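You operate a simulated robot arm through the tools that you are given. There is no shell and no other tool.

Carry out the task below with a simulated two-armed robot. There is one attempt and no reset: what you move stays moved.

JOB
Press the raised bush flush and set the tube on the mat.
Fine: stop on 3; leave the slide out and the lever up. Set down upright: silver tube.
Where things are to end (x, y in the base frame): silver tube within 0.06 m of [0.67, -0.2].

It is judged by the outcome, as a careful person would: the job done as asked, and still so three seconds after it is handed in. It fails if anything else is knocked over, pushed out of place, dropped, spilled or broken.

ROBOT AND FRAMES
Two 7-joint arms with two-finger parallel grippers on one trunk that stands fixed in place. Base frame: the origin is at the foot of the trunk, x ahead of it, y to its left, z up. Readings come in m, degrees, newtons and seconds.
The left shoulder is at [0.06, 0.189, 1.267], the right one opposite. With the tool pointing down near the work surface each hand reaches from about 0.1 to 0.64 m from the base axis, measured 20 degrees to its own side. Payload 3.43 kg a hand.
Tool frame (each hand has its own): the origin (TCP) lies between the finger pads and is the grasp point; the fingertips stand 0.03 m ahead of it; z points along the fingers, y is the line along which they close. Largest opening 0.094 m; finger width 0.028, thickness 0.01; the body of the gripper, 0.05 by 0.096 m, starts 0.055 m behind the TCP.
Orientation is told as [roll, pitch, yaw] about the base's x, y, z axes, in that order, counted from this pose: with the fingers straight down and closing along the base's y, the tool's x points along the base's -x, its y along +y and its z along -z.

CONTROLS
- The arms move only by the tool jog_arm. It takes "left_commands", "right_commands" or both (then of equal length, played together; a hand with none holds still); each is text: rows parted by semicolons, each of 7 numbers parted by spaces: the turn, a rotation vector about the base's x, y, z in degrees, then the shift along the base's x, y, z in m, then the finger opening in m, from 0 to 0.094. In form: rx ry rz dx dy dz fingers; .... A call has 1 to 20 rows; each row is the pose to reach, as a shift and turn from the pose commanded when the call began. Rows are played at 5 a second. More than 0.05 m and 8.6 degrees between two rows, or a gripper value outside its range, and nothing of the call is played. A pose out of reach is approached as far as the arm can. The call stops where the force on the tool passes 60 N (or 10 N more than at its start, if that is more) or the arm is blocked; 0.2 s more then pass. The fingers move at their own pace (about 0.153 m/s each) and stop on an object; they squeeze with about 29 N. The grip force told is the motor's: it shows also when the fingers shut on nothing. Time passes only in rows, and 0.2 s behind the last, so rows that repeat a pose let the fingers close. The reply holds the time, the measured pose of the TCP, the force on the tool along the base axes, the opening and the grip force, in the units named above and with some noise, with the torque about the TCP (base axes, N m) and any sound that the robot's microphone picked up, and new pictures: "views" is both (left out), scene, wrist or none (wrist: the cameras of the hands that moved).
- Cameras (640 x 400 px; columns grow to the right, rows downward): "scene" is now at [0.0145, -0.0151, 1.8162]; the picture's right is [-0.18, -0.98, 0.00], its down [-0.76, 0.14, -0.64] and it looks along [0.63, -0.11, -0.77] (base axes); focal length 347 px, centre (320, 200). "left" rides on the left gripper at [0.076, -0.014, -0.103] in its tool frame; the picture's right is [0.18, 0.98, 0.00], its down [-0.75, 0.14, -0.64] and it looks along [-0.63, 0.12, 0.77] (tool axes); focal length 243 px, centre (320, 200). "right" rides on the right gripper at [0.076, 0.014, -0.103] in its tool frame; the picture's right is [-0.18, 0.98, 0.00], its down [-0.75, -0.14, -0.64] and it looks along [-0.63, -0.12, 0.77] (tool axes); focal length 243 px, centre (320, 200). There is no depth. A picture from a camera that has moved, and an enlarged one, comes with that camera's place and axes in the base frame and with its lens.
- lift_body(by): slides the trunk up (or, below 0, down) by that many m; the arms and the scene camera ride with it, the base frame stays. It gives what a move gives, with no picture.
- head_to(pan, tilt): turns the head with the scene camera to pan (to the left, within 86 degrees either way) and tilt (down, from -29 to 69), counted from straight ahead of the robot. It gives what a move gives, and a new picture of the scene camera.
- zoom(camera, box): a new picture of the part [left, top, right, bottom] of that camera's present view, enlarged. The clock stands still meanwhile.
- sign_off(): hands the job in; it is judged then, once.

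Nothing tells you positions but the pictures and the camera data. Unless the task says otherwise, let go and move clear before handing in.

The tools are called after "Emit:" by a JSON object that holds its "fn" and its "kwargs". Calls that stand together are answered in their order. jog_arm: Moves the arms, as the interface text tells. Its arguments: {"type":"object","properties":{"left_commands":{"type":"string"},"right_commands":{"type":"string"},"views":{"type":"string","enum":["both","scene","wrist","none"]}},"required":[]} The other tools are called the same way: lift_body (by) moves the trunk up or down; head_to (pan, tilt) turns the head that bears the scene camera; zoom (camera, box) takes an enlarged picture of a part of a camera's view; sign_off () hands the job in.

At the start:

```text
time: 0.0
left_position: [0.324, 0.1313, 1.3474]
left_tool_rot: [0.0, 0.1, 0.0]
left_force: [0.1, -0.1, 0.4]
left_moment: [0.03, -0.01, -0.01]
left_grip_width: 0.0942
left_gripper_force: 0.1
right_position: [0.3213, -0.1352, 1.3482]
right_tool_rot: [0.0, 0.0, -0.1]
right_force: [0.8, 0.8, 0.0]
right_moment: [-0.02, 0.02, -0.01]
right_grip_width: 0.0938
right_gripper_force: 0.1
trunk travel left (down, up): [-0.94, 0.05]
head pan, tilt (commanded): [-10.3, 50.2]
```

scene: 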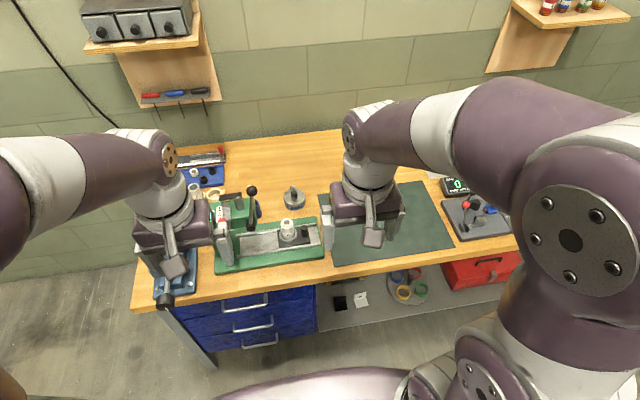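
right: 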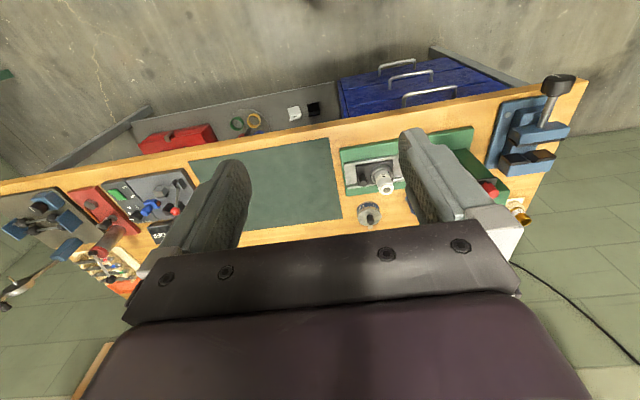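
left: 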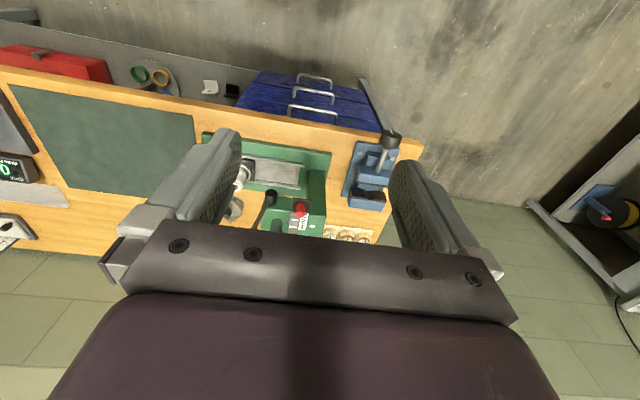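

I see a workbench with a green press-like fixture (slide, lever, silver part), a dark green mat to its right and other devices. I'll zoom in to understand the details before moving.

Emit:
{"fn": "zoom", "kwargs": {"camera": "scene", "box": [190, 160, 350, 280]}}

Emit:
{"fn": "zoom", "kwargs": {"camera": "right", "box": [320, 110, 540, 240]}}

Emit:
{"fn": "zoom", "kwargs": {"camera": "left", "box": [190, 110, 410, 250]}}

Emit:
{"fn": "zoom", "kwargs": {"camera": "scene", "box": [400, 150, 540, 260]}}

```text
3.33 times, centred on (270, 220) of scene
camera zoom: at [0.0145, -0.0151, 1.8162], right [-0.18, -0.98, 0.0], down [-0.76, 0.14, -0.64], along [0.63, -0.11, -0.77], focal length 1157 px, centre (487, 133)
```

zoom: 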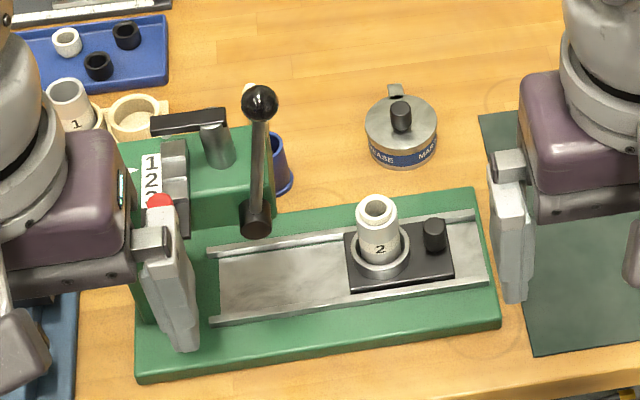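

```text
2.91 times, centred on (430, 175) of right
camera zoom: at [0.2467, -0.1211, 1.45], right [0.18, 0.98, 0.0], down [0.75, -0.14, 0.64], along [0.63, -0.12, -0.77], focal length 706 px, centre (0, 273)
```

zoom: 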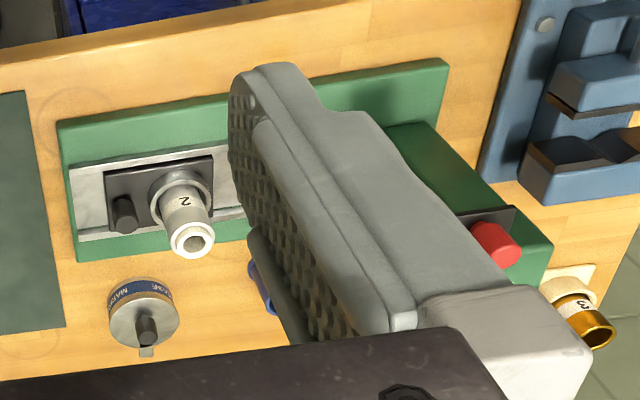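

```text
2.86 times, centred on (300, 180) of left
camera zoom: at [0.2469, 0.1152, 1.4502], right [-0.18, 0.98, 0.0], down [0.75, 0.14, 0.64], along [0.63, 0.12, -0.77], focal length 693 px, centre (377, 257)
```

zoom: 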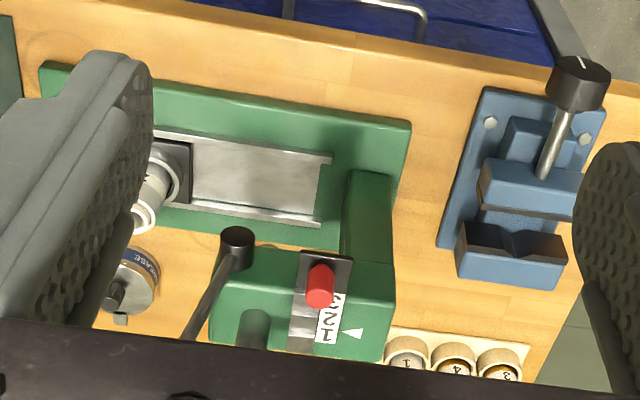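

```text
3.64 times, centred on (470, 205) of scene
camera zoom: at [0.0145, -0.0151, 1.8162], right [-0.18, -0.98, 0.0], down [-0.76, 0.14, -0.64], along [0.63, -0.11, -0.77], focal length 1262 px, centre (-226, 182)
```

zoom: 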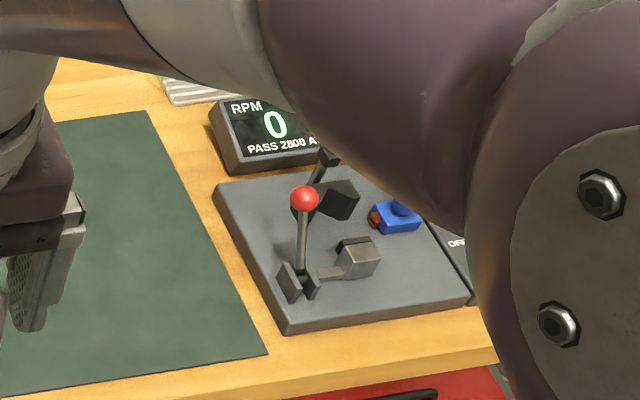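

The tube marked 2 sits on the black slide of a green press, with a lever (black ball) and a red-knobbed stop selector marked 1/2/3. The tube top is near [0.66, -0.02, 0.94]. I'll move both hands outward to clear the view.

Emit:
{"fn": "jog_arm", "kwargs": {"left_commands": "0 0 0 0 0.05 0 0.094; 0 0 0 -0.02 0.1 0 0.094; 0 0 0 -0.04 0.15 0 0.094; 0 0 0 -0.06 0.2 0 0.094; 0 0 0 -0.06 0.25 0 0.094", "right_commands": "0 0 0 0 -0.05 0 0.094; 0 0 0 -0.02 -0.1 0 0.094; 0 0 0 -0.04 -0.15 0 0.094; 0 0 0 -0.06 -0.2 0 0.094; 0 0 0 -0.06 -0.25 0 0.094"}}

```text
refused: row 2 steps farther than a row can; nothing moved
```

The move was refused because the diagonal step exceeded 0.05 m. I'll use smaller steps for the same outward move.

Emit:
{"fn": "jog_arm", "kwargs": {"left_commands": "0 0 0 0 0.04 0 0.094; 0 0 0 -0.01 0.08 0 0.094; 0 0 0 -0.02 0.12 0 0.094; 0 0 0 -0.03 0.16 0 0.094; 0 0 0 -0.04 0.2 0 0.094; 0 0 0 -0.05 0.24 0 0.094", "right_commands": "0 0 0 0 -0.04 0 0.094; 0 0 0 -0.01 -0.08 0 0.094; 0 0 0 -0.02 -0.12 0 0.094; 0 0 0 -0.03 -0.16 0 0.094; 0 0 0 -0.04 -0.2 0 0.094; 0 0 0 -0.05 -0.24 0 0.094"}}

```text
time: 1.4
left_position: [0.2755, 0.3695, 1.3478]
left_tool_rot: [-0.1, 0.0, 0.0]
left_force: [0.3, 0.2, 0.3]
left_moment: [-0.01, -0.01, 0.01]
left_grip_width: 0.0939
left_gripper_force: 0.1
right_position: [0.2735, -0.3765, 1.3478]
right_tool_rot: [0.0, 0.0, 0.0]
right_force: [-0.1, -1.1, 0.2]
right_moment: [0.0, -0.01, 0.0]
right_grip_width: 0.0939
right_gripper_force: 0.1
trunk travel left (down, up): [-0.94, 0.05]
head pan, tilt (commanded): [-10.3, 50.2]
camera scene: at [0.0148, -0.0154, 1.8162], right [-0.18, -0.98, 0.0], down [-0.76, 0.14, -0.64], along [0.63, -0.11, -0.77], focal length 347 px, centre (320, 200)
camera right: at [0.1982, -0.3625, 1.4496], right [0.18, 0.98, 0.0], down [0.75, -0.14, 0.64], along [0.63, -0.12, -0.77], focal length 243 px, centre (320, 200)
camera left: at [0.1978, 0.3539, 1.4493], right [-0.18, 0.98, 0.0], down [0.75, 0.14, 0.64], along [0.63, 0.12, -0.77], focal length 243 px, centre (320, 200)
```

scene: 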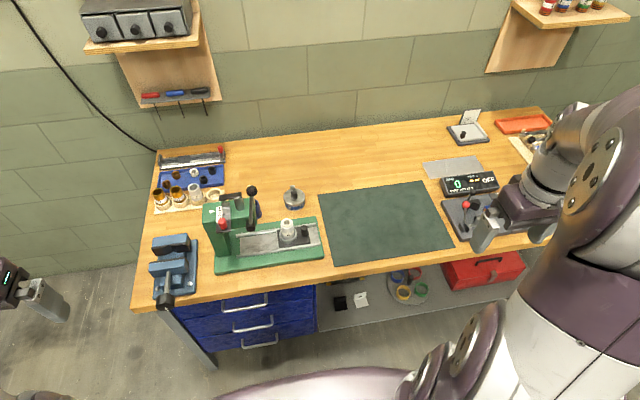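
right: 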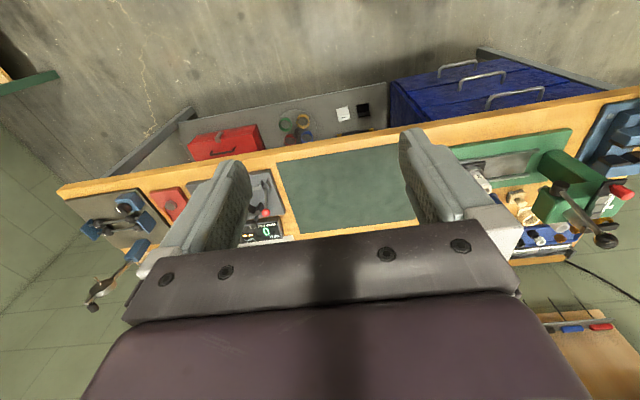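
left: 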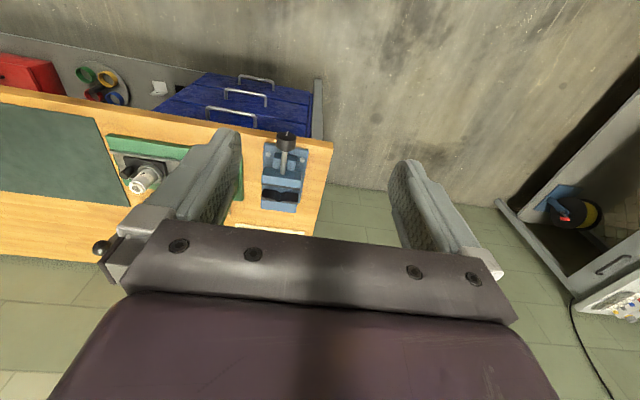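

The view of the press and mat is now clear. I'll zoom in on the press, the tube rack and the mat.

Emit:
{"fn": "zoom", "kwargs": {"camera": "scene", "box": [195, 175, 335, 280]}}

Emit:
{"fn": "zoom", "kwargs": {"camera": "scene", "box": [195, 180, 265, 240]}}

Emit:
{"fn": "zoom", "kwargs": {"camera": "scene", "box": [145, 145, 235, 215]}}

Emit:
{"fn": "zoom", "kwargs": {"camera": "scene", "box": [260, 210, 330, 260]}}

Emit:
{"fn": "zoom", "kwargs": {"camera": "right", "box": [440, 100, 640, 260]}}

```text
3.81 times, centred on (265, 228) of scene
camera zoom: at [0.0148, -0.0154, 1.8162], right [-0.18, -0.98, 0.0], down [-0.76, 0.14, -0.64], along [0.63, -0.11, -0.77], focal length 1323 px, centre (530, 95)
```

zoom: 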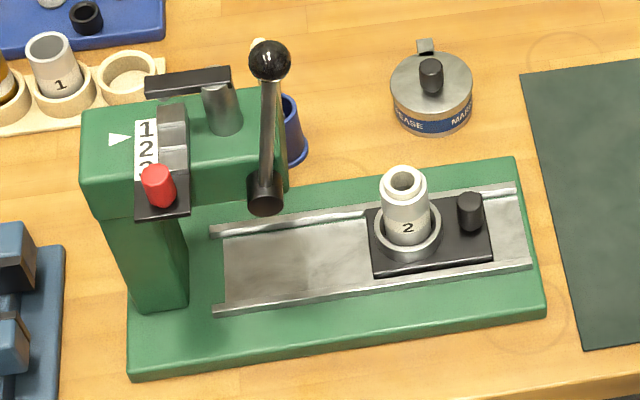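

```text
6.67 times, centred on (230, 210) of scene
camera zoom: at [0.0148, -0.0154, 1.8162], right [-0.18, -0.98, 0.0], down [-0.76, 0.14, -0.64], along [0.63, -0.11, -0.77], focal length 2315 px, centre (920, 133)
```

zoom: 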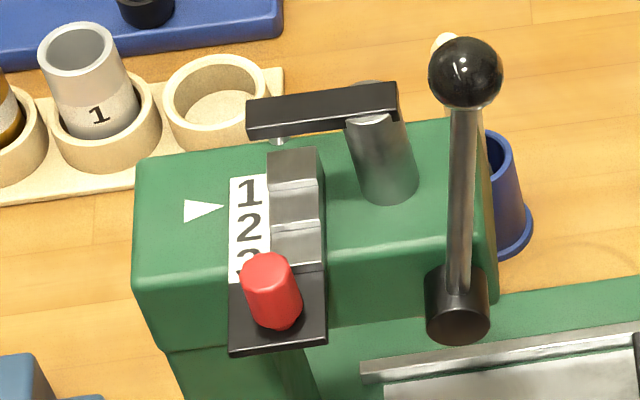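

```text
5.71 times, centred on (190, 180) of scene
camera zoom: at [0.0148, -0.0154, 1.8162], right [-0.18, -0.98, 0.0], down [-0.76, 0.14, -0.64], along [0.63, -0.11, -0.77], focal length 1984 px, centre (1063, 314)
```

zoom: 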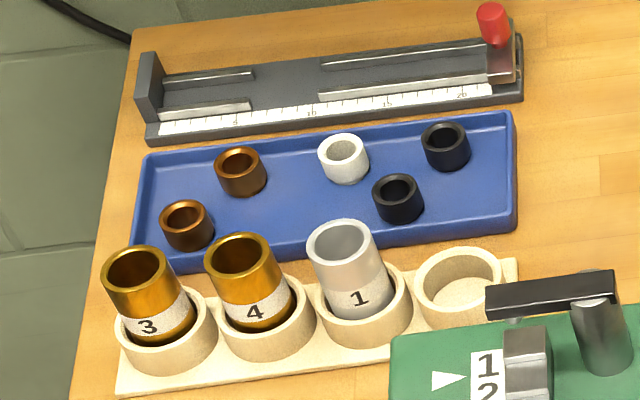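

```text
8.00 times, centred on (295, 235) of scene
camera zoom: at [0.0148, -0.0154, 1.8162], right [-0.18, -0.98, 0.0], down [-0.76, 0.14, -0.64], along [0.63, -0.11, -0.77], focal length 2778 px, centre (520, -80)
```

zoom: 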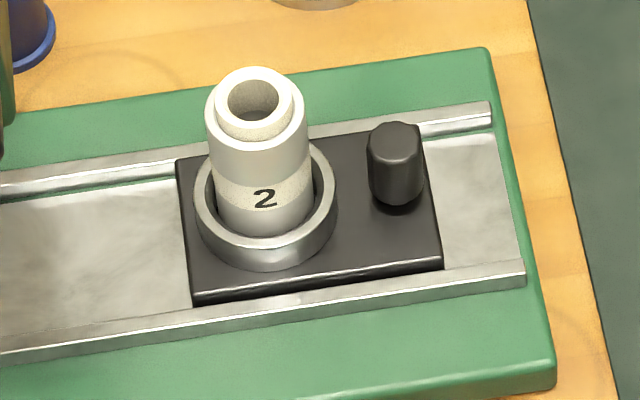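

```text
2.50 times, centred on (540, 180) of right
camera zoom: at [0.1982, -0.3625, 1.4496], right [0.18, 0.98, 0.0], down [0.75, -0.14, 0.64], along [0.63, -0.12, -0.77], focal length 606 px, centre (-230, 250)
```

zoom: 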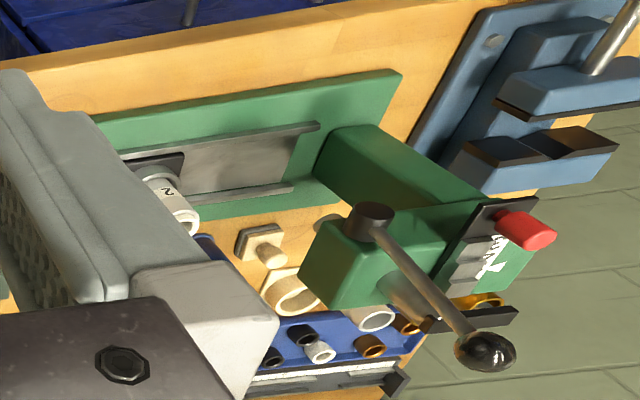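

The tube to press is marked 2 with a raised bush, sitting in the out position of the slide. The stop block currently shows about 1 at the white arrow. I'll lower the trunk to gain reach and a second viewpoint for triangulation.

Emit:
{"fn": "lift_body", "kwargs": {"by": -0.15}}

Emit:
{"fn": "zoom", "kwargs": {"camera": "scene", "box": [0, 0, 640, 400]}}

```text
time: 3.1
left_position: [0.275, 0.3701, 1.1957]
left_tool_rot: [-0.1, 0.0, 0.0]
left_force: [0.4, -0.5, -0.2]
left_moment: [0.03, 0.02, 0.02]
left_grip_width: 0.0942
left_gripper_force: 0.1
right_position: [0.2727, -0.3756, 1.1965]
right_tool_rot: [0.0, 0.0, 0.0]
right_force: [0.4, 0.2, -0.5]
right_moment: [0.01, 0.02, -0.04]
right_grip_width: 0.0941
right_gripper_force: 0.0
trunk travel left (down, up): [-0.79, 0.2]
head pan, tilt (commanded): [-10.3, 50.2]
```

```text
1.00 times, centred on (320, 200) of scene (not enlarged: the box is as wide or as high as the picture)
camera zoom: at [0.0144, -0.0151, 1.6662], right [-0.18, -0.98, 0.0], down [-0.76, 0.14, -0.64], along [0.63, -0.11, -0.77], focal length 347 px, centre (320, 200)
```

zoom: 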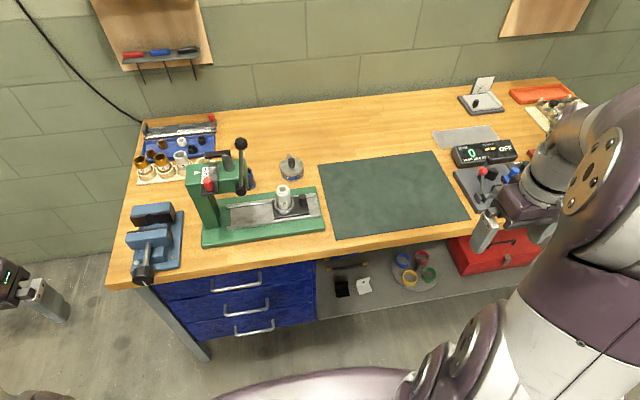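

The trunk is 0.15 m lower and the view is still clear. I'll zoom the press, rack and mat from this height for triangulation.

Emit:
{"fn": "zoom", "kwargs": {"camera": "scene", "box": [180, 130, 340, 250]}}

Emit:
{"fn": "zoom", "kwargs": {"camera": "scene", "box": [185, 130, 257, 210]}}

Emit:
{"fn": "zoom", "kwargs": {"camera": "scene", "box": [250, 170, 330, 230]}}

Emit:
{"fn": "zoom", "kwargs": {"camera": "scene", "box": [300, 140, 480, 250]}}

```text
3.33 times, centred on (260, 190) of scene
camera zoom: at [0.0144, -0.0151, 1.6662], right [-0.18, -0.98, 0.0], down [-0.76, 0.14, -0.64], along [0.63, -0.11, -0.77], focal length 1157 px, centre (520, 233)
```

zoom: 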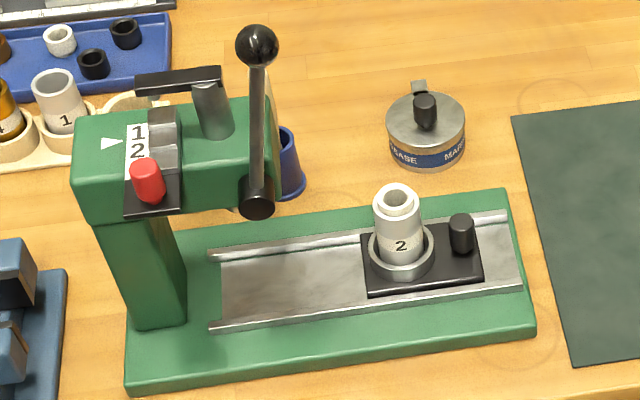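

```text
5.00 times, centred on (221, 170) of scene
camera zoom: at [0.0144, -0.0151, 1.6662], right [-0.18, -0.98, 0.0], down [-0.76, 0.14, -0.64], along [0.63, -0.11, -0.77], focal length 1736 px, centre (815, 350)
```

zoom: 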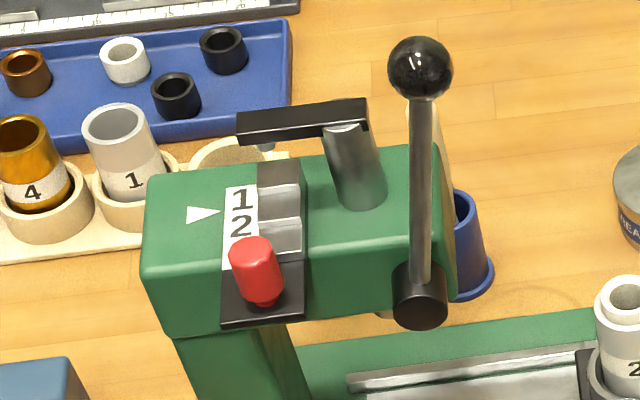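

```text
6.67 times, centred on (290, 200) of scene
camera zoom: at [0.0144, -0.0151, 1.6662], right [-0.18, -0.98, 0.0], down [-0.76, 0.14, -0.64], along [0.63, -0.11, -0.77], focal length 2315 px, centre (520, 200)
```

zoom: 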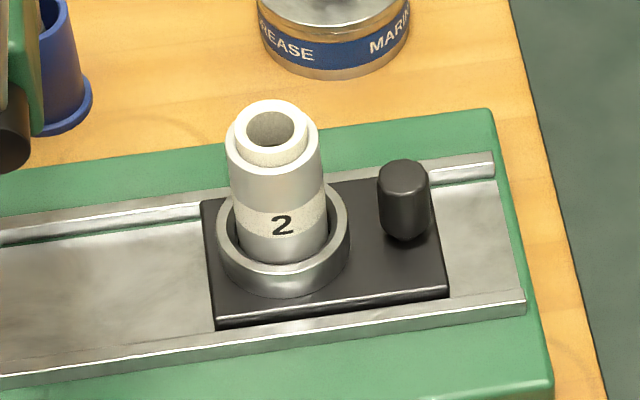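

```text
3.56 times, centred on (390, 195) of scene
camera zoom: at [0.0144, -0.0151, 1.6662], right [-0.18, -0.98, 0.0], down [-0.76, 0.14, -0.64], along [0.63, -0.11, -0.77], focal length 1234 px, centre (71, 218)
```

zoom: 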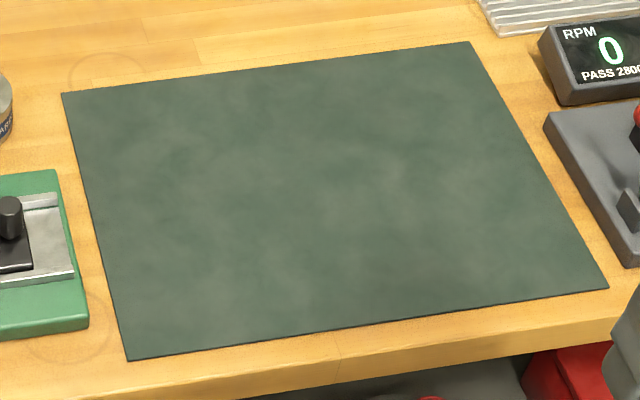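

I've triangulated the lever ball near [0.60, 0.05, 1.18] and its hub near [0.575, 0.07, 1.06]. I need to know which way the lever swings, so I'll zoom closely on the hub and the stop block.

Emit:
{"fn": "zoom", "kwargs": {"camera": "scene", "box": [220, 165, 260, 200]}}

Emit:
{"fn": "zoom", "kwargs": {"camera": "scene", "box": [195, 145, 235, 200]}}

Emit:
{"fn": "zoom", "kwargs": {"camera": "right", "box": [500, 100, 640, 260]}}

Emit:
{"fn": "zoom", "kwargs": {"camera": "left", "box": [80, 80, 260, 280]}}

```text
11.43 times, centred on (240, 182) of scene
camera zoom: at [0.0144, -0.0151, 1.6662], right [-0.18, -0.98, 0.0], down [-0.76, 0.14, -0.64], along [0.63, -0.11, -0.77], focal length 3968 px, centre (1234, 400)
```

zoom: 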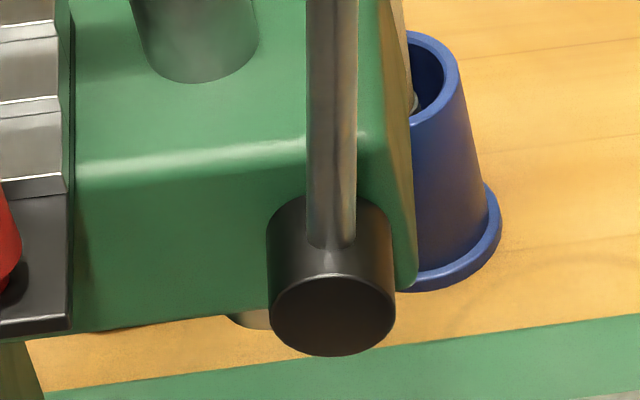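

```text
7.27 times, centred on (215, 172) of scene
camera zoom: at [0.0144, -0.0151, 1.6662], right [-0.18, -0.98, 0.0], down [-0.76, 0.14, -0.64], along [0.63, -0.11, -0.77], focal length 2525 px, centre (1084, 400)
```

zoom: 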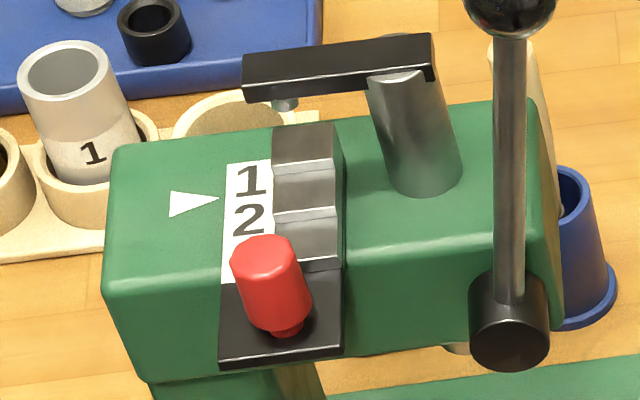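

```text
2.50 times, centred on (570, 180) of right
camera zoom: at [0.1982, -0.3618, 1.2998], right [0.18, 0.98, 0.0], down [0.75, -0.14, 0.64], along [0.63, -0.12, -0.77], focal length 606 px, centre (-305, 250)
```

zoom: 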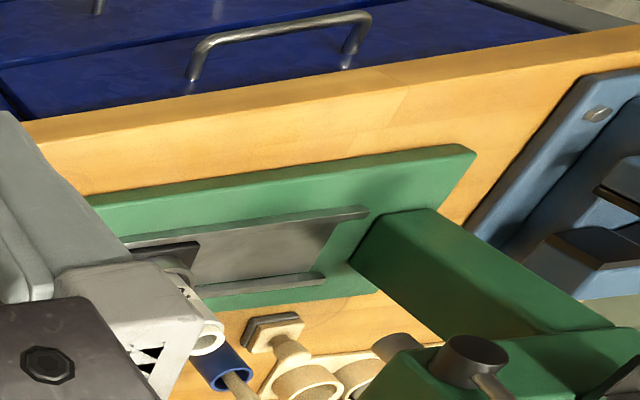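

```text
2.00 times, centred on (170, 180) of left
camera zoom: at [0.1978, 0.3535, 1.2994], right [-0.18, 0.98, 0.0], down [0.75, 0.14, 0.64], along [0.63, 0.12, -0.77], focal length 485 px, centre (620, 240)
```

zoom: 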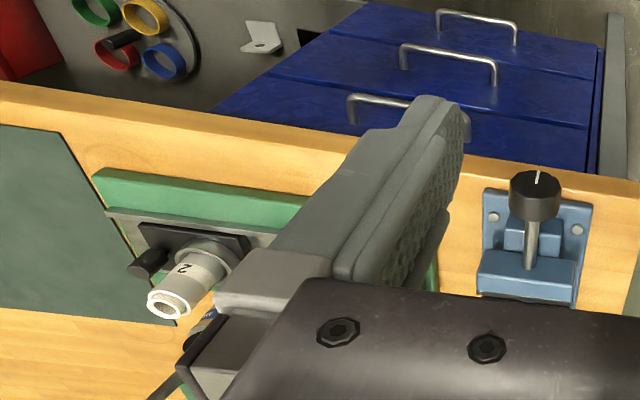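

The hub sits on the press head's front face, so the lever swings in the y–z plane, most likely to the right. The red stop knob is near [0.574, 0.135, top 1.107] and must move about 0.04 m in +x to bring 3 to the arrow. I'll bring the left hand in front of and above the knob, tilted 30° forward.

Emit:
{"fn": "jog_arm", "kwargs": {"left_commands": "0 -3.75 0 0.018 -0.0294 0.008 0.06; 0 -7.5 0 0.036 -0.0588 0.016 0.06; 0 -11.25 0 0.054 -0.0882 0.024 0.06; 0 -15 0 0.072 -0.1176 0.032 0.06; 0 -18.75 0 0.09 -0.147 0.04 0.06; 0 -22.5 0 0.108 -0.1764 0.048 0.06; 0 -26.25 0 0.126 -0.2058 0.056 0.06; 0 -30 0 0.145 -0.2355 0.064 0.06; 0 -30 0 0.145 -0.2355 0.064 0.06", "views": "both"}}

```text
time: 5.2
left_position: [0.4205, 0.1378, 1.2613]
left_tool_rot: [-0.1, -30.1, 0.0]
left_force: [-0.1, -0.9, -0.2]
left_moment: [0.0, -0.03, -0.02]
left_grip_width: 0.0597
left_gripper_force: 0.1
right_position: [0.274, -0.3749, 1.1979]
right_tool_rot: [0.0, 0.1, 0.0]
right_force: [-0.2, 0.1, 0.9]
right_moment: [-0.02, 0.0, -0.02]
right_grip_width: 0.094
right_gripper_force: 0.1
trunk travel left (down, up): [-0.79, 0.2]
head pan, tilt (commanded): [-10.3, 50.2]
camera scene: at [0.0141, -0.0147, 1.6662], right [-0.18, -0.98, 0.0], down [-0.76, 0.14, -0.64], along [0.63, -0.11, -0.77], focal length 347 px, centre (320, 200)
camera left: at [0.3025, 0.1214, 1.3115], right [-0.16, 0.98, -0.09], down [0.33, 0.14, 0.93], along [0.93, 0.12, -0.35], focal length 243 px, centre (320, 200)
```

scene: 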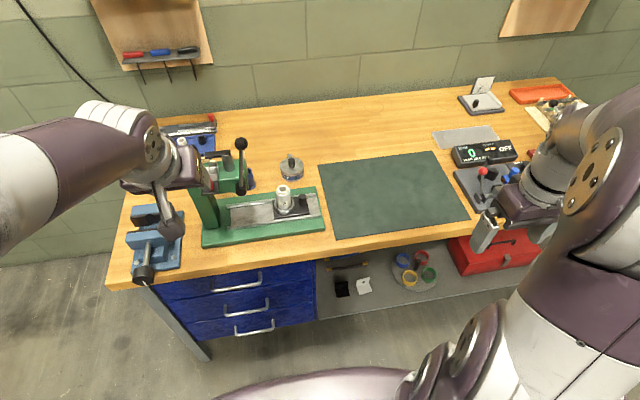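
left: 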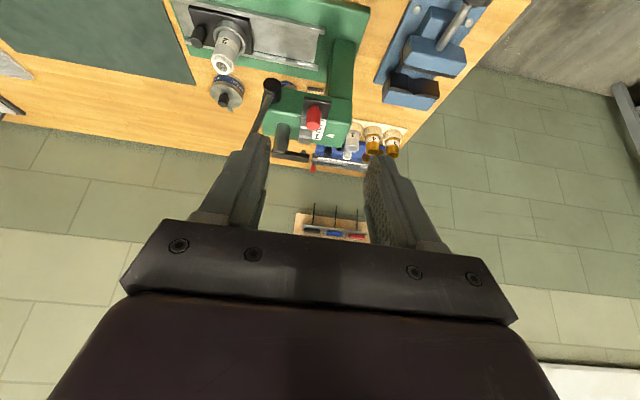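

The left hand is now facing the press, and the wrist camera sees the red knob centred between the fingers. I'll zoom its view to check the geometry.

Emit:
{"fn": "zoom", "kwargs": {"camera": "left", "box": [240, 60, 420, 180]}}

Emit:
{"fn": "zoom", "kwargs": {"camera": "scene", "box": [100, 100, 280, 230]}}

```text
3.33 times, centred on (330, 120) of left
camera zoom: at [0.3025, 0.1214, 1.3115], right [-0.16, 0.98, -0.09], down [0.33, 0.14, 0.93], along [0.93, 0.12, -0.35], focal length 809 px, centre (287, 467)
```

zoom: 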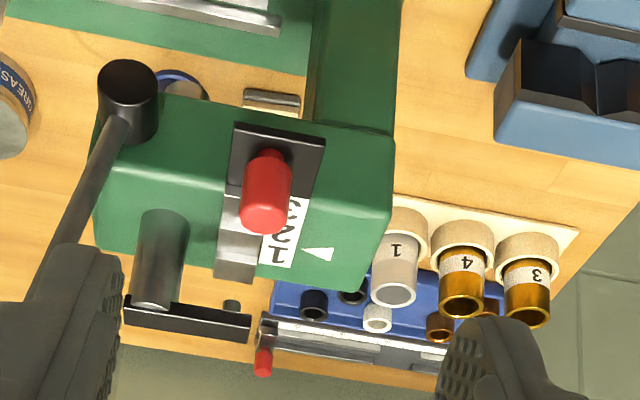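

```text
3.08 times, centred on (190, 165) of scene
camera zoom: at [0.0141, -0.0147, 1.6662], right [-0.18, -0.98, 0.0], down [-0.76, 0.14, -0.64], along [0.63, -0.11, -0.77], focal length 1068 px, centre (720, 308)
```

zoom: 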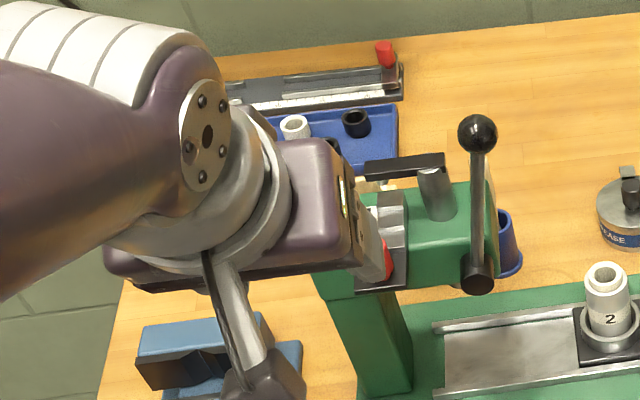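

The arrow clearly points at 1 now, and the knob top is confirmed near [0.575, 0.136, 1.105]. I'll move to a pre-grasp along the tool axis.

Emit:
{"fn": "jog_arm", "kwargs": {"left_commands": "0 0 0 0.026 0 -0.0185 0.06; 0 0 0 0.0525 0 -0.037 0.06; 0 0 0 0.079 0 -0.0555 0.06; 0 0 0 0.105 0 -0.074 0.06; 0 0 0 0.105 0 -0.074 0.06", "views": "both"}}

Emit:
{"fn": "zoom", "kwargs": {"camera": "left", "box": [200, 40, 440, 200]}}

Emit:
{"fn": "zoom", "kwargs": {"camera": "scene", "box": [150, 110, 270, 210]}}

```text
time: 6.3
left_position: [0.5251, 0.136, 1.1868]
left_tool_rot: [0.0, -30.1, 0.0]
left_force: [-0.3, 0.3, 0.1]
left_moment: [0.01, 0.0, -0.01]
left_grip_width: 0.06
left_gripper_force: 0.1
right_position: [0.2719, -0.3756, 1.1972]
right_tool_rot: [0.0, 0.0, 0.0]
right_force: [0.6, -0.7, 0.3]
right_moment: [-0.01, 0.01, 0.01]
right_grip_width: 0.094
right_gripper_force: 0.1
trunk travel left (down, up): [-0.79, 0.2]
head pan, tilt (commanded): [-10.3, 50.2]
camera scene: at [0.0132, -0.015, 1.6662], right [-0.18, -0.98, 0.0], down [-0.76, 0.14, -0.64], along [0.63, -0.11, -0.77], focal length 347 px, centre (320, 200)
camera left: at [0.4068, 0.1198, 1.2382], right [-0.16, 0.98, -0.09], down [0.33, 0.14, 0.93], along [0.93, 0.12, -0.35], focal length 243 px, centre (320, 200)
```

scene: 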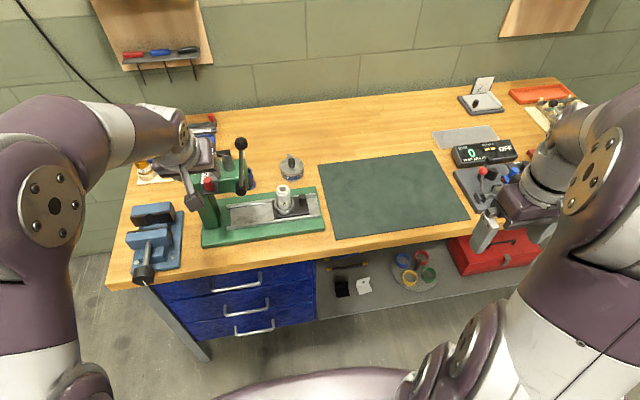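
left: 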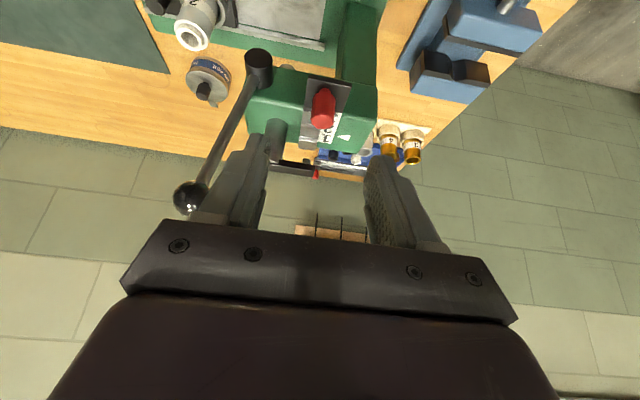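

```text
2.50 times, centred on (320, 120) of left
camera zoom: at [0.4068, 0.1198, 1.2382], right [-0.16, 0.98, -0.09], down [0.33, 0.14, 0.93], along [0.93, 0.12, -0.35], focal length 606 px, centre (320, 400)
```

zoom: 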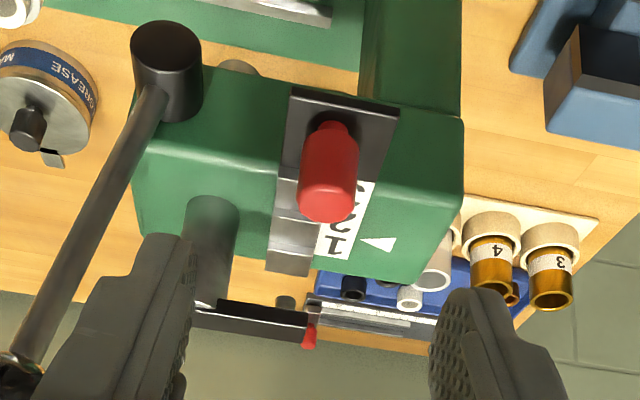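

```text
4.00 times, centred on (210, 160) of scene
camera zoom: at [0.0132, -0.015, 1.6662], right [-0.18, -0.98, 0.0], down [-0.76, 0.14, -0.64], along [0.63, -0.11, -0.77], focal length 1389 px, centre (760, 360)
```

zoom: 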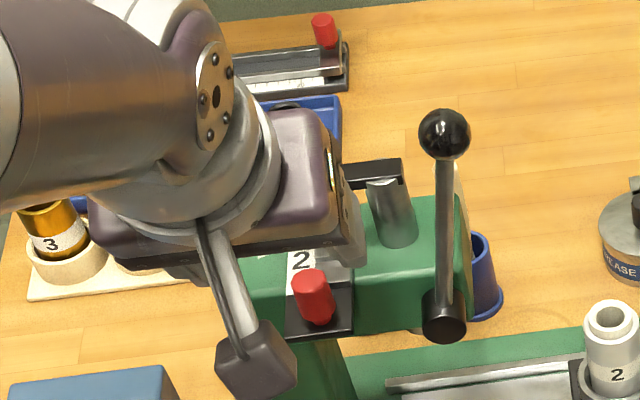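

The knob lies between the open fingers at [0.575, 0.136, 1.105]. I'll approach along the tool axis and then close on it.

Emit:
{"fn": "jog_arm", "kwargs": {"left_commands": "0 0 0 0.01 0 -0.01725 0.06; 0 0 0 0.02 0 -0.0345 0.06; 0 0 0 0.03 0 -0.05175 0.06; 0 0 0 0.04 0 -0.067 0.06; 0 0 0 0.04 0 -0.067 0.06", "views": "both"}}

Emit:
{"fn": "zoom", "kwargs": {"camera": "left", "box": [200, 20, 440, 200]}}

Emit:
{"fn": "zoom", "kwargs": {"camera": "scene", "box": [160, 120, 260, 210]}}

```text
time: 7.5
left_position: [0.5651, 0.135, 1.1197]
left_tool_rot: [0.0, -30.0, 0.0]
left_force: [0.8, -0.7, 1.3]
left_moment: [0.02, -0.02, 0.02]
left_grip_width: 0.0598
left_gripper_force: 0.0
right_position: [0.2736, -0.3751, 1.1985]
right_tool_rot: [0.1, 0.0, 0.0]
right_force: [0.7, -0.2, -0.1]
right_moment: [0.01, 0.0, -0.02]
right_grip_width: 0.0939
right_gripper_force: 0.2
trunk travel left (down, up): [-0.79, 0.2]
head pan, tilt (commanded): [-10.3, 50.2]
camera scene: at [0.0137, -0.0151, 1.6662], right [-0.18, -0.98, 0.0], down [-0.76, 0.14, -0.64], along [0.63, -0.11, -0.77], focal length 347 px, centre (320, 200)
camera left: at [0.4466, 0.1183, 1.1708], right [-0.16, 0.98, -0.09], down [0.33, 0.14, 0.93], along [0.93, 0.12, -0.35], focal length 243 px, centre (320, 200)
```

scene: 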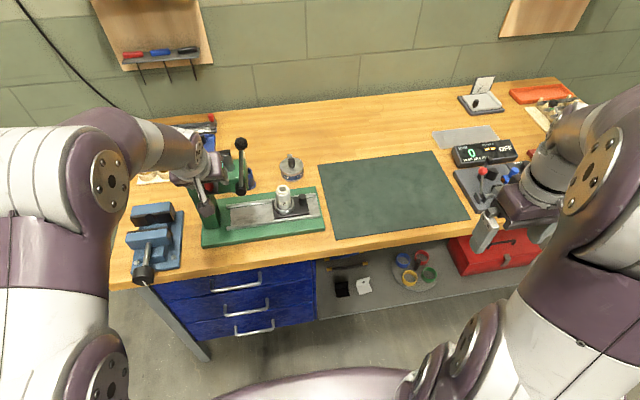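
left: 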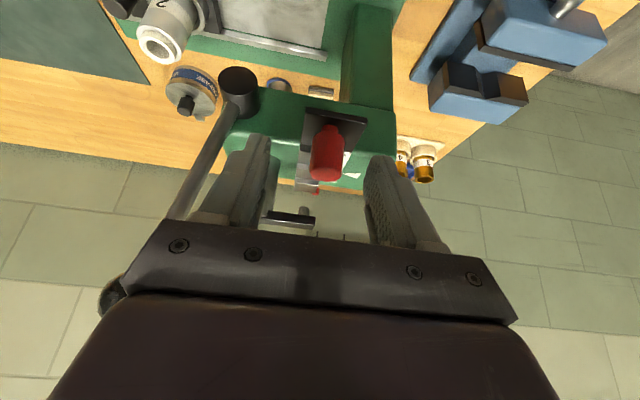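

```text
2.22 times, centred on (320, 110) of left
camera zoom: at [0.4466, 0.1183, 1.1708], right [-0.16, 0.98, -0.09], down [0.33, 0.14, 0.93], along [0.93, 0.12, -0.35], focal length 539 px, centre (320, 400)
```

zoom: 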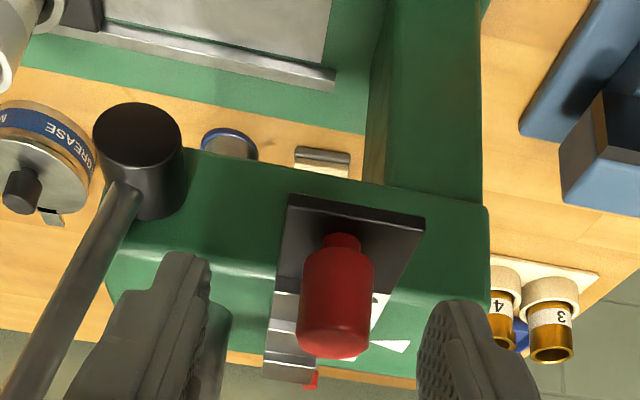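

```text
4.44 times, centred on (210, 165) of scene
camera zoom: at [0.0137, -0.0151, 1.6662], right [-0.18, -0.98, 0.0], down [-0.76, 0.14, -0.64], along [0.63, -0.11, -0.77], focal length 1543 px, centre (809, 356)
```

zoom: 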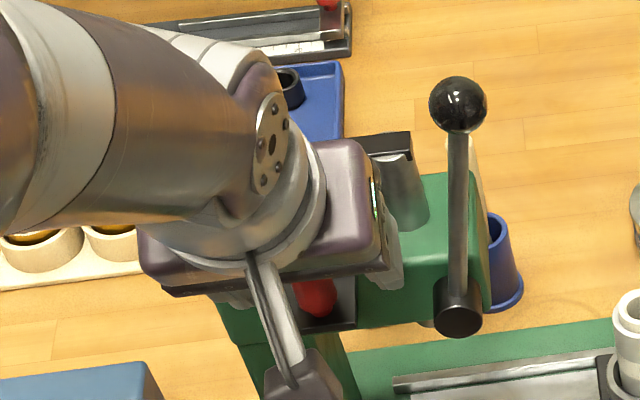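

The fingertips straddle the upper half of the knob. I'll drop 5 mm more and close the fingers.

Emit:
{"fn": "jog_arm", "kwargs": {"left_commands": "0 0 0 0.001 0 -0.005 0.06; 0 0 0 0.001 0 -0.005 0.03; 0 0 0 0.001 0 -0.005 0.01; 0 0 0 0.001 0 -0.005 0.01; 0 0 0 0.001 0 -0.005 0.01", "views": "wrist"}}

Emit:
{"fn": "zoom", "kwargs": {"camera": "left", "box": [200, 20, 440, 200]}}

```text
time: 8.8
left_position: [0.5668, 0.1385, 1.1154]
left_tool_rot: [-0.1, -29.9, 0.1]
left_force: [1.9, 16.8, 3.2]
left_moment: [1.03, 0.06, 0.14]
left_grip_width: 0.0191
left_gripper_force: 45.1
right_position: [0.274, -0.3724, 1.1984]
right_tool_rot: [-0.2, 0.0, 0.0]
right_force: [0.6, 0.8, -0.1]
right_moment: [0.02, -0.01, -0.01]
right_grip_width: 0.094
right_gripper_force: 0.0
trunk travel left (down, up): [-0.79, 0.2]
head pan, tilt (commanded): [-10.3, 50.2]
camera left: at [0.4482, 0.1219, 1.166], right [-0.16, 0.98, -0.09], down [0.33, 0.14, 0.93], along [0.93, 0.12, -0.35], focal length 243 px, centre (320, 200)
```

left: 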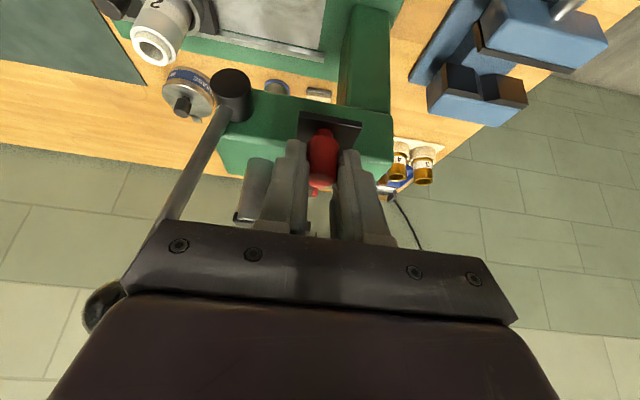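

```text
2.22 times, centred on (320, 110) of left
camera zoom: at [0.4482, 0.1219, 1.166], right [-0.16, 0.98, -0.09], down [0.33, 0.14, 0.93], along [0.93, 0.12, -0.35], focal length 539 px, centre (320, 400)
```

zoom: 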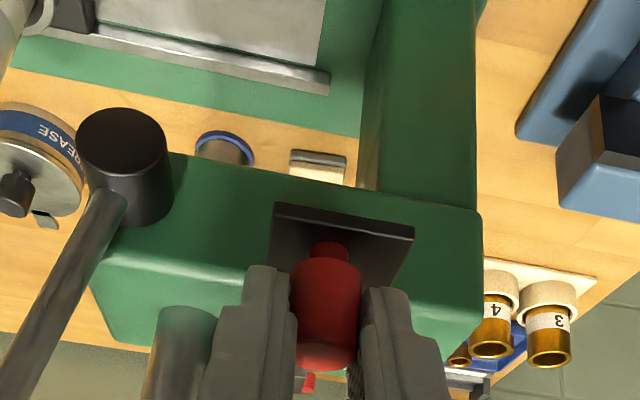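

The knob is gripped (width 0.019 m). Digit spacing on the strip is about 0.0185 m, so I'll push +x by about 0.037 m in small steps while watching the force.

Emit:
{"fn": "jog_arm", "kwargs": {"left_commands": "0 0 0 0.006 0.003 0 0.01; 0 0 0 0.012 0.003 0 0.01; 0 0 0 0.018 0.003 0 0.01; 0 0 0 0.018 0.003 0 0.01", "views": "wrist"}}

Emit:
{"fn": "zoom", "kwargs": {"camera": "left", "box": [200, 20, 440, 200]}}

```text
time: 9.8
left_position: [0.5843, 0.1376, 1.1142]
left_tool_rot: [-0.1, -30.0, 0.0]
left_force: [-0.9, 7.8, 1.0]
left_moment: [0.73, -0.14, 0.07]
left_grip_width: 0.0188
left_gripper_force: 45.2
right_position: [0.2746, -0.3733, 1.1976]
right_tool_rot: [-0.1, 0.0, 0.0]
right_force: [-0.6, -0.1, 0.1]
right_moment: [-0.02, 0.0, 0.02]
right_grip_width: 0.0941
right_gripper_force: 0.1
trunk travel left (down, up): [-0.79, 0.2]
head pan, tilt (commanded): [-10.3, 50.2]
camera left: at [0.4664, 0.1219, 1.166], right [-0.16, 0.98, -0.09], down [0.33, 0.14, 0.93], along [0.93, 0.12, -0.35], focal length 243 px, centre (320, 200)
```

left: 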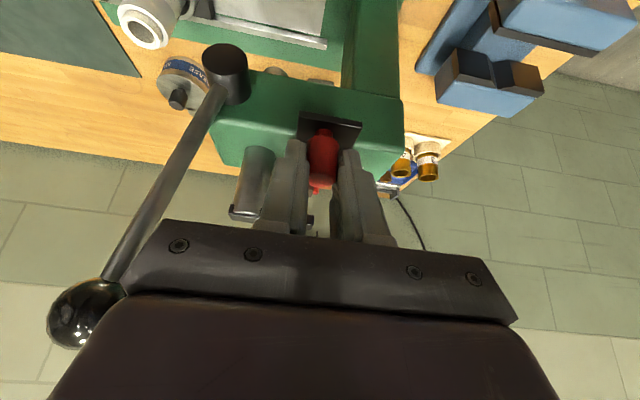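

```text
2.22 times, centred on (320, 110) of left
camera zoom: at [0.4664, 0.1219, 1.166], right [-0.16, 0.98, -0.09], down [0.33, 0.14, 0.93], along [0.93, 0.12, -0.35], focal length 539 px, centre (320, 400)
```

zoom: 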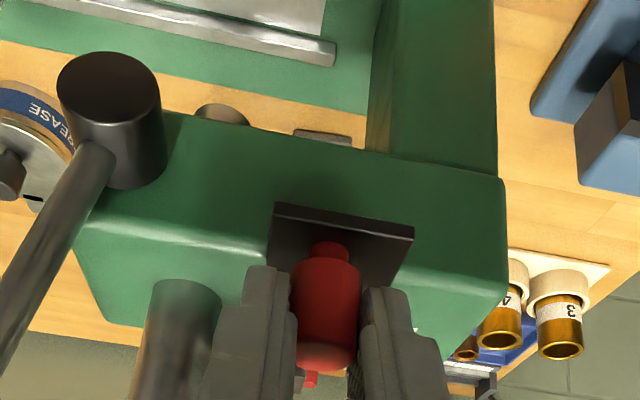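

The block slid smoothly one step. I'll push the second step with fine increments.

Emit:
{"fn": "jog_arm", "kwargs": {"left_commands": "0 0 0 0.006 0.001 0 0.01; 0 0 0 0.012 0.001 0 0.01; 0 0 0 0.018 0.001 0 0.01; 0 0 0 0.0185 0.001 0 0.01; 0 0 0 0.0185 0.001 0 0.01", "views": "both"}}

Emit:
{"fn": "zoom", "kwargs": {"camera": "left", "box": [200, 20, 440, 200]}}

Emit:
{"fn": "zoom", "kwargs": {"camera": "scene", "box": [160, 120, 260, 210]}}

```text
time: 10.9
left_position: [0.6023, 0.1373, 1.1152]
left_tool_rot: [0.0, -30.0, 0.0]
left_force: [-3.0, 0.1, -0.5]
left_moment: [-0.38, 0.29, -0.17]
left_grip_width: 0.0189
left_gripper_force: 45.4
right_position: [0.273, -0.3755, 1.1971]
right_tool_rot: [0.0, 0.1, 0.0]
right_force: [0.0, -0.3, 0.5]
right_moment: [-0.02, 0.0, -0.02]
right_grip_width: 0.0937
right_gripper_force: 0.0
trunk travel left (down, up): [-0.79, 0.2]
head pan, tilt (commanded): [-10.3, 50.2]
camera scene: at [0.0139, -0.0153, 1.6662], right [-0.18, -0.98, 0.0], down [-0.76, 0.14, -0.64], along [0.63, -0.11, -0.77], focal length 347 px, centre (320, 200)
camera left: at [0.4845, 0.1219, 1.166], right [-0.16, 0.98, -0.09], down [0.33, 0.14, 0.93], along [0.93, 0.12, -0.35], focal length 243 px, centre (320, 200)
```

scene: 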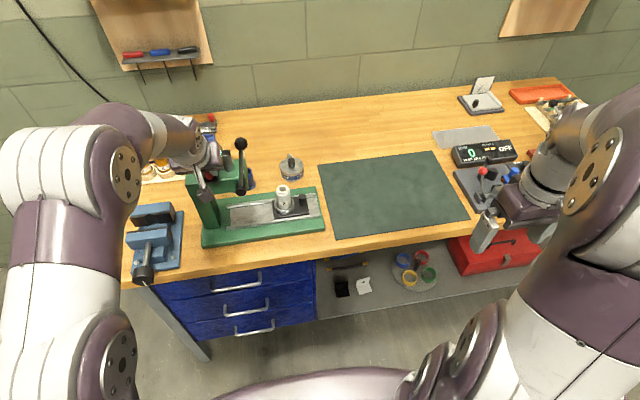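
left: 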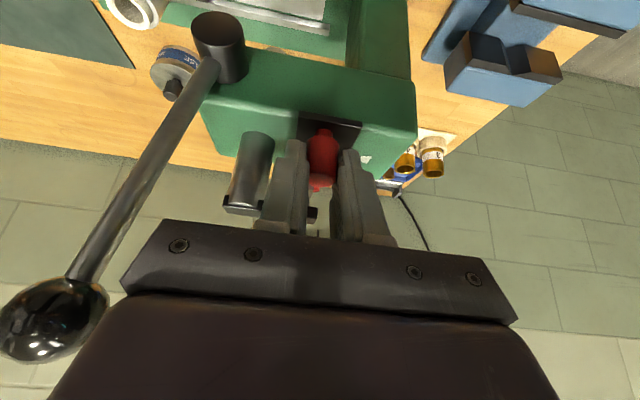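

```text
2.22 times, centred on (320, 110) of left
camera zoom: at [0.4845, 0.1219, 1.166], right [-0.16, 0.98, -0.09], down [0.33, 0.14, 0.93], along [0.93, 0.12, -0.35], focal length 539 px, centre (320, 400)
```

zoom: 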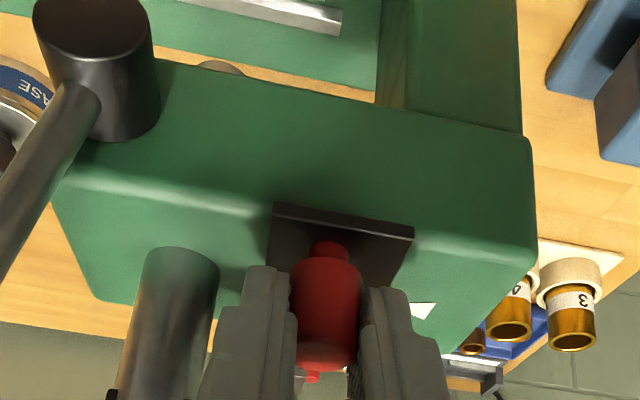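

```text
4.44 times, centred on (210, 165) of scene
camera zoom: at [0.0139, -0.0153, 1.6662], right [-0.18, -0.98, 0.0], down [-0.76, 0.14, -0.64], along [0.63, -0.11, -0.77], focal length 1543 px, centre (809, 356)
```

zoom: 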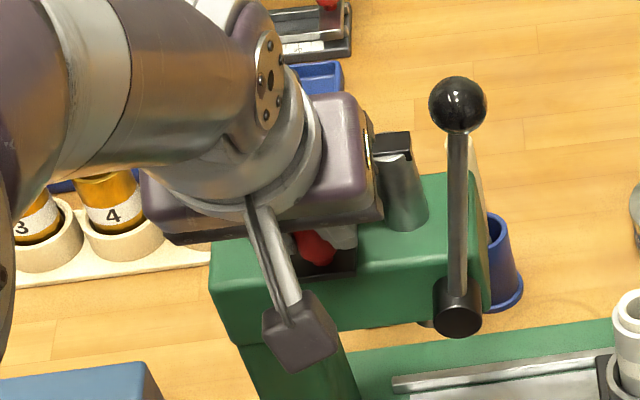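

The knob has moved 0.0365 m with little resistance. I'll release with a small opening and back off along the tool axis to read the arrow.

Emit:
{"fn": "jog_arm", "kwargs": {"left_commands": "0 0 0 0 0 0 0.034; 0 0 0 0 0 0 0.034; 0 0 0 -0.012 0 0.02 0.034; 0 0 0 -0.024 0 0.04 0.034; 0 0 0 -0.04 0 0.06 0.034; 0 0 0 -0.06 0 0.08 0.034; 0 0 0 -0.09 0 0.1 0.034; 0 0 0 -0.13 0 0.12 0.034; 0 0 0 -0.17 0 0.14 0.034", "views": "both"}}

Emit:
{"fn": "zoom", "kwargs": {"camera": "left", "box": [220, 40, 420, 190]}}

Emit:
{"fn": "zoom", "kwargs": {"camera": "scene", "box": [170, 120, 270, 210]}}

```text
time: 12.9
left_position: [0.4297, 0.1395, 1.2579]
left_tool_rot: [0.0, -30.1, 0.0]
left_force: [-0.5, -0.4, 0.2]
left_moment: [0.07, -0.01, 0.01]
left_grip_width: 0.034
left_gripper_force: 0.0
right_position: [0.2726, -0.3744, 1.1978]
right_tool_rot: [0.0, -0.1, 0.0]
right_force: [0.3, -0.6, 0.4]
right_moment: [-0.01, -0.04, -0.02]
right_grip_width: 0.0938
right_gripper_force: 0.1
trunk travel left (down, up): [-0.79, 0.2]
head pan, tilt (commanded): [-10.3, 50.2]
camera scene: at [0.0116, -0.0149, 1.6662], right [-0.18, -0.98, 0.0], down [-0.75, 0.14, -0.64], along [0.63, -0.11, -0.77], focal length 347 px, centre (320, 200)
camera left: at [0.3115, 0.1235, 1.3083], right [-0.16, 0.98, -0.09], down [0.33, 0.14, 0.93], along [0.93, 0.12, -0.35], focal length 243 px, centre (320, 200)
```

scene: 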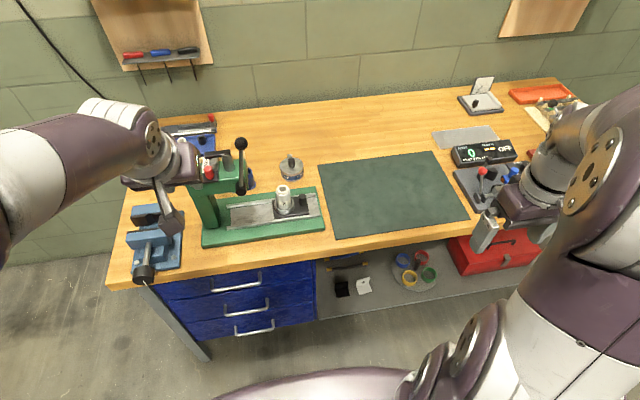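
left: 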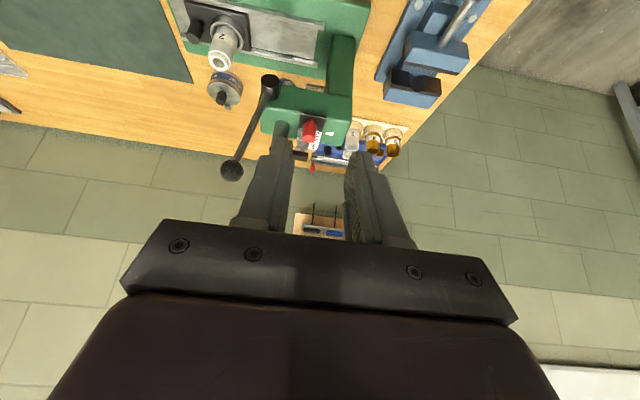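

```text
2.67 times, centred on (320, 115) of left
camera zoom: at [0.3115, 0.1235, 1.3083], right [-0.16, 0.98, -0.09], down [0.33, 0.14, 0.93], along [0.93, 0.12, -0.35], focal length 647 px, centre (320, 427)
```

zoom: 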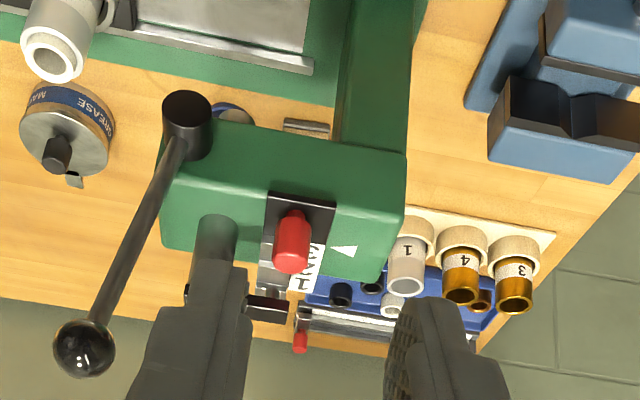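

```text
4.44 times, centred on (220, 165) of scene
camera zoom: at [0.0116, -0.0149, 1.6662], right [-0.18, -0.98, 0.0], down [-0.75, 0.14, -0.64], along [0.63, -0.11, -0.77], focal length 1543 px, centre (764, 356)
```

zoom: 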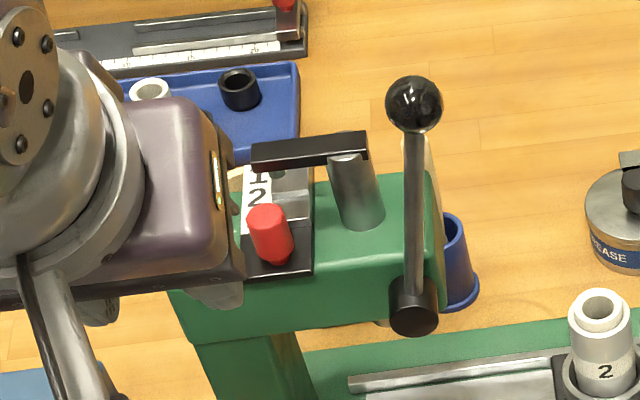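

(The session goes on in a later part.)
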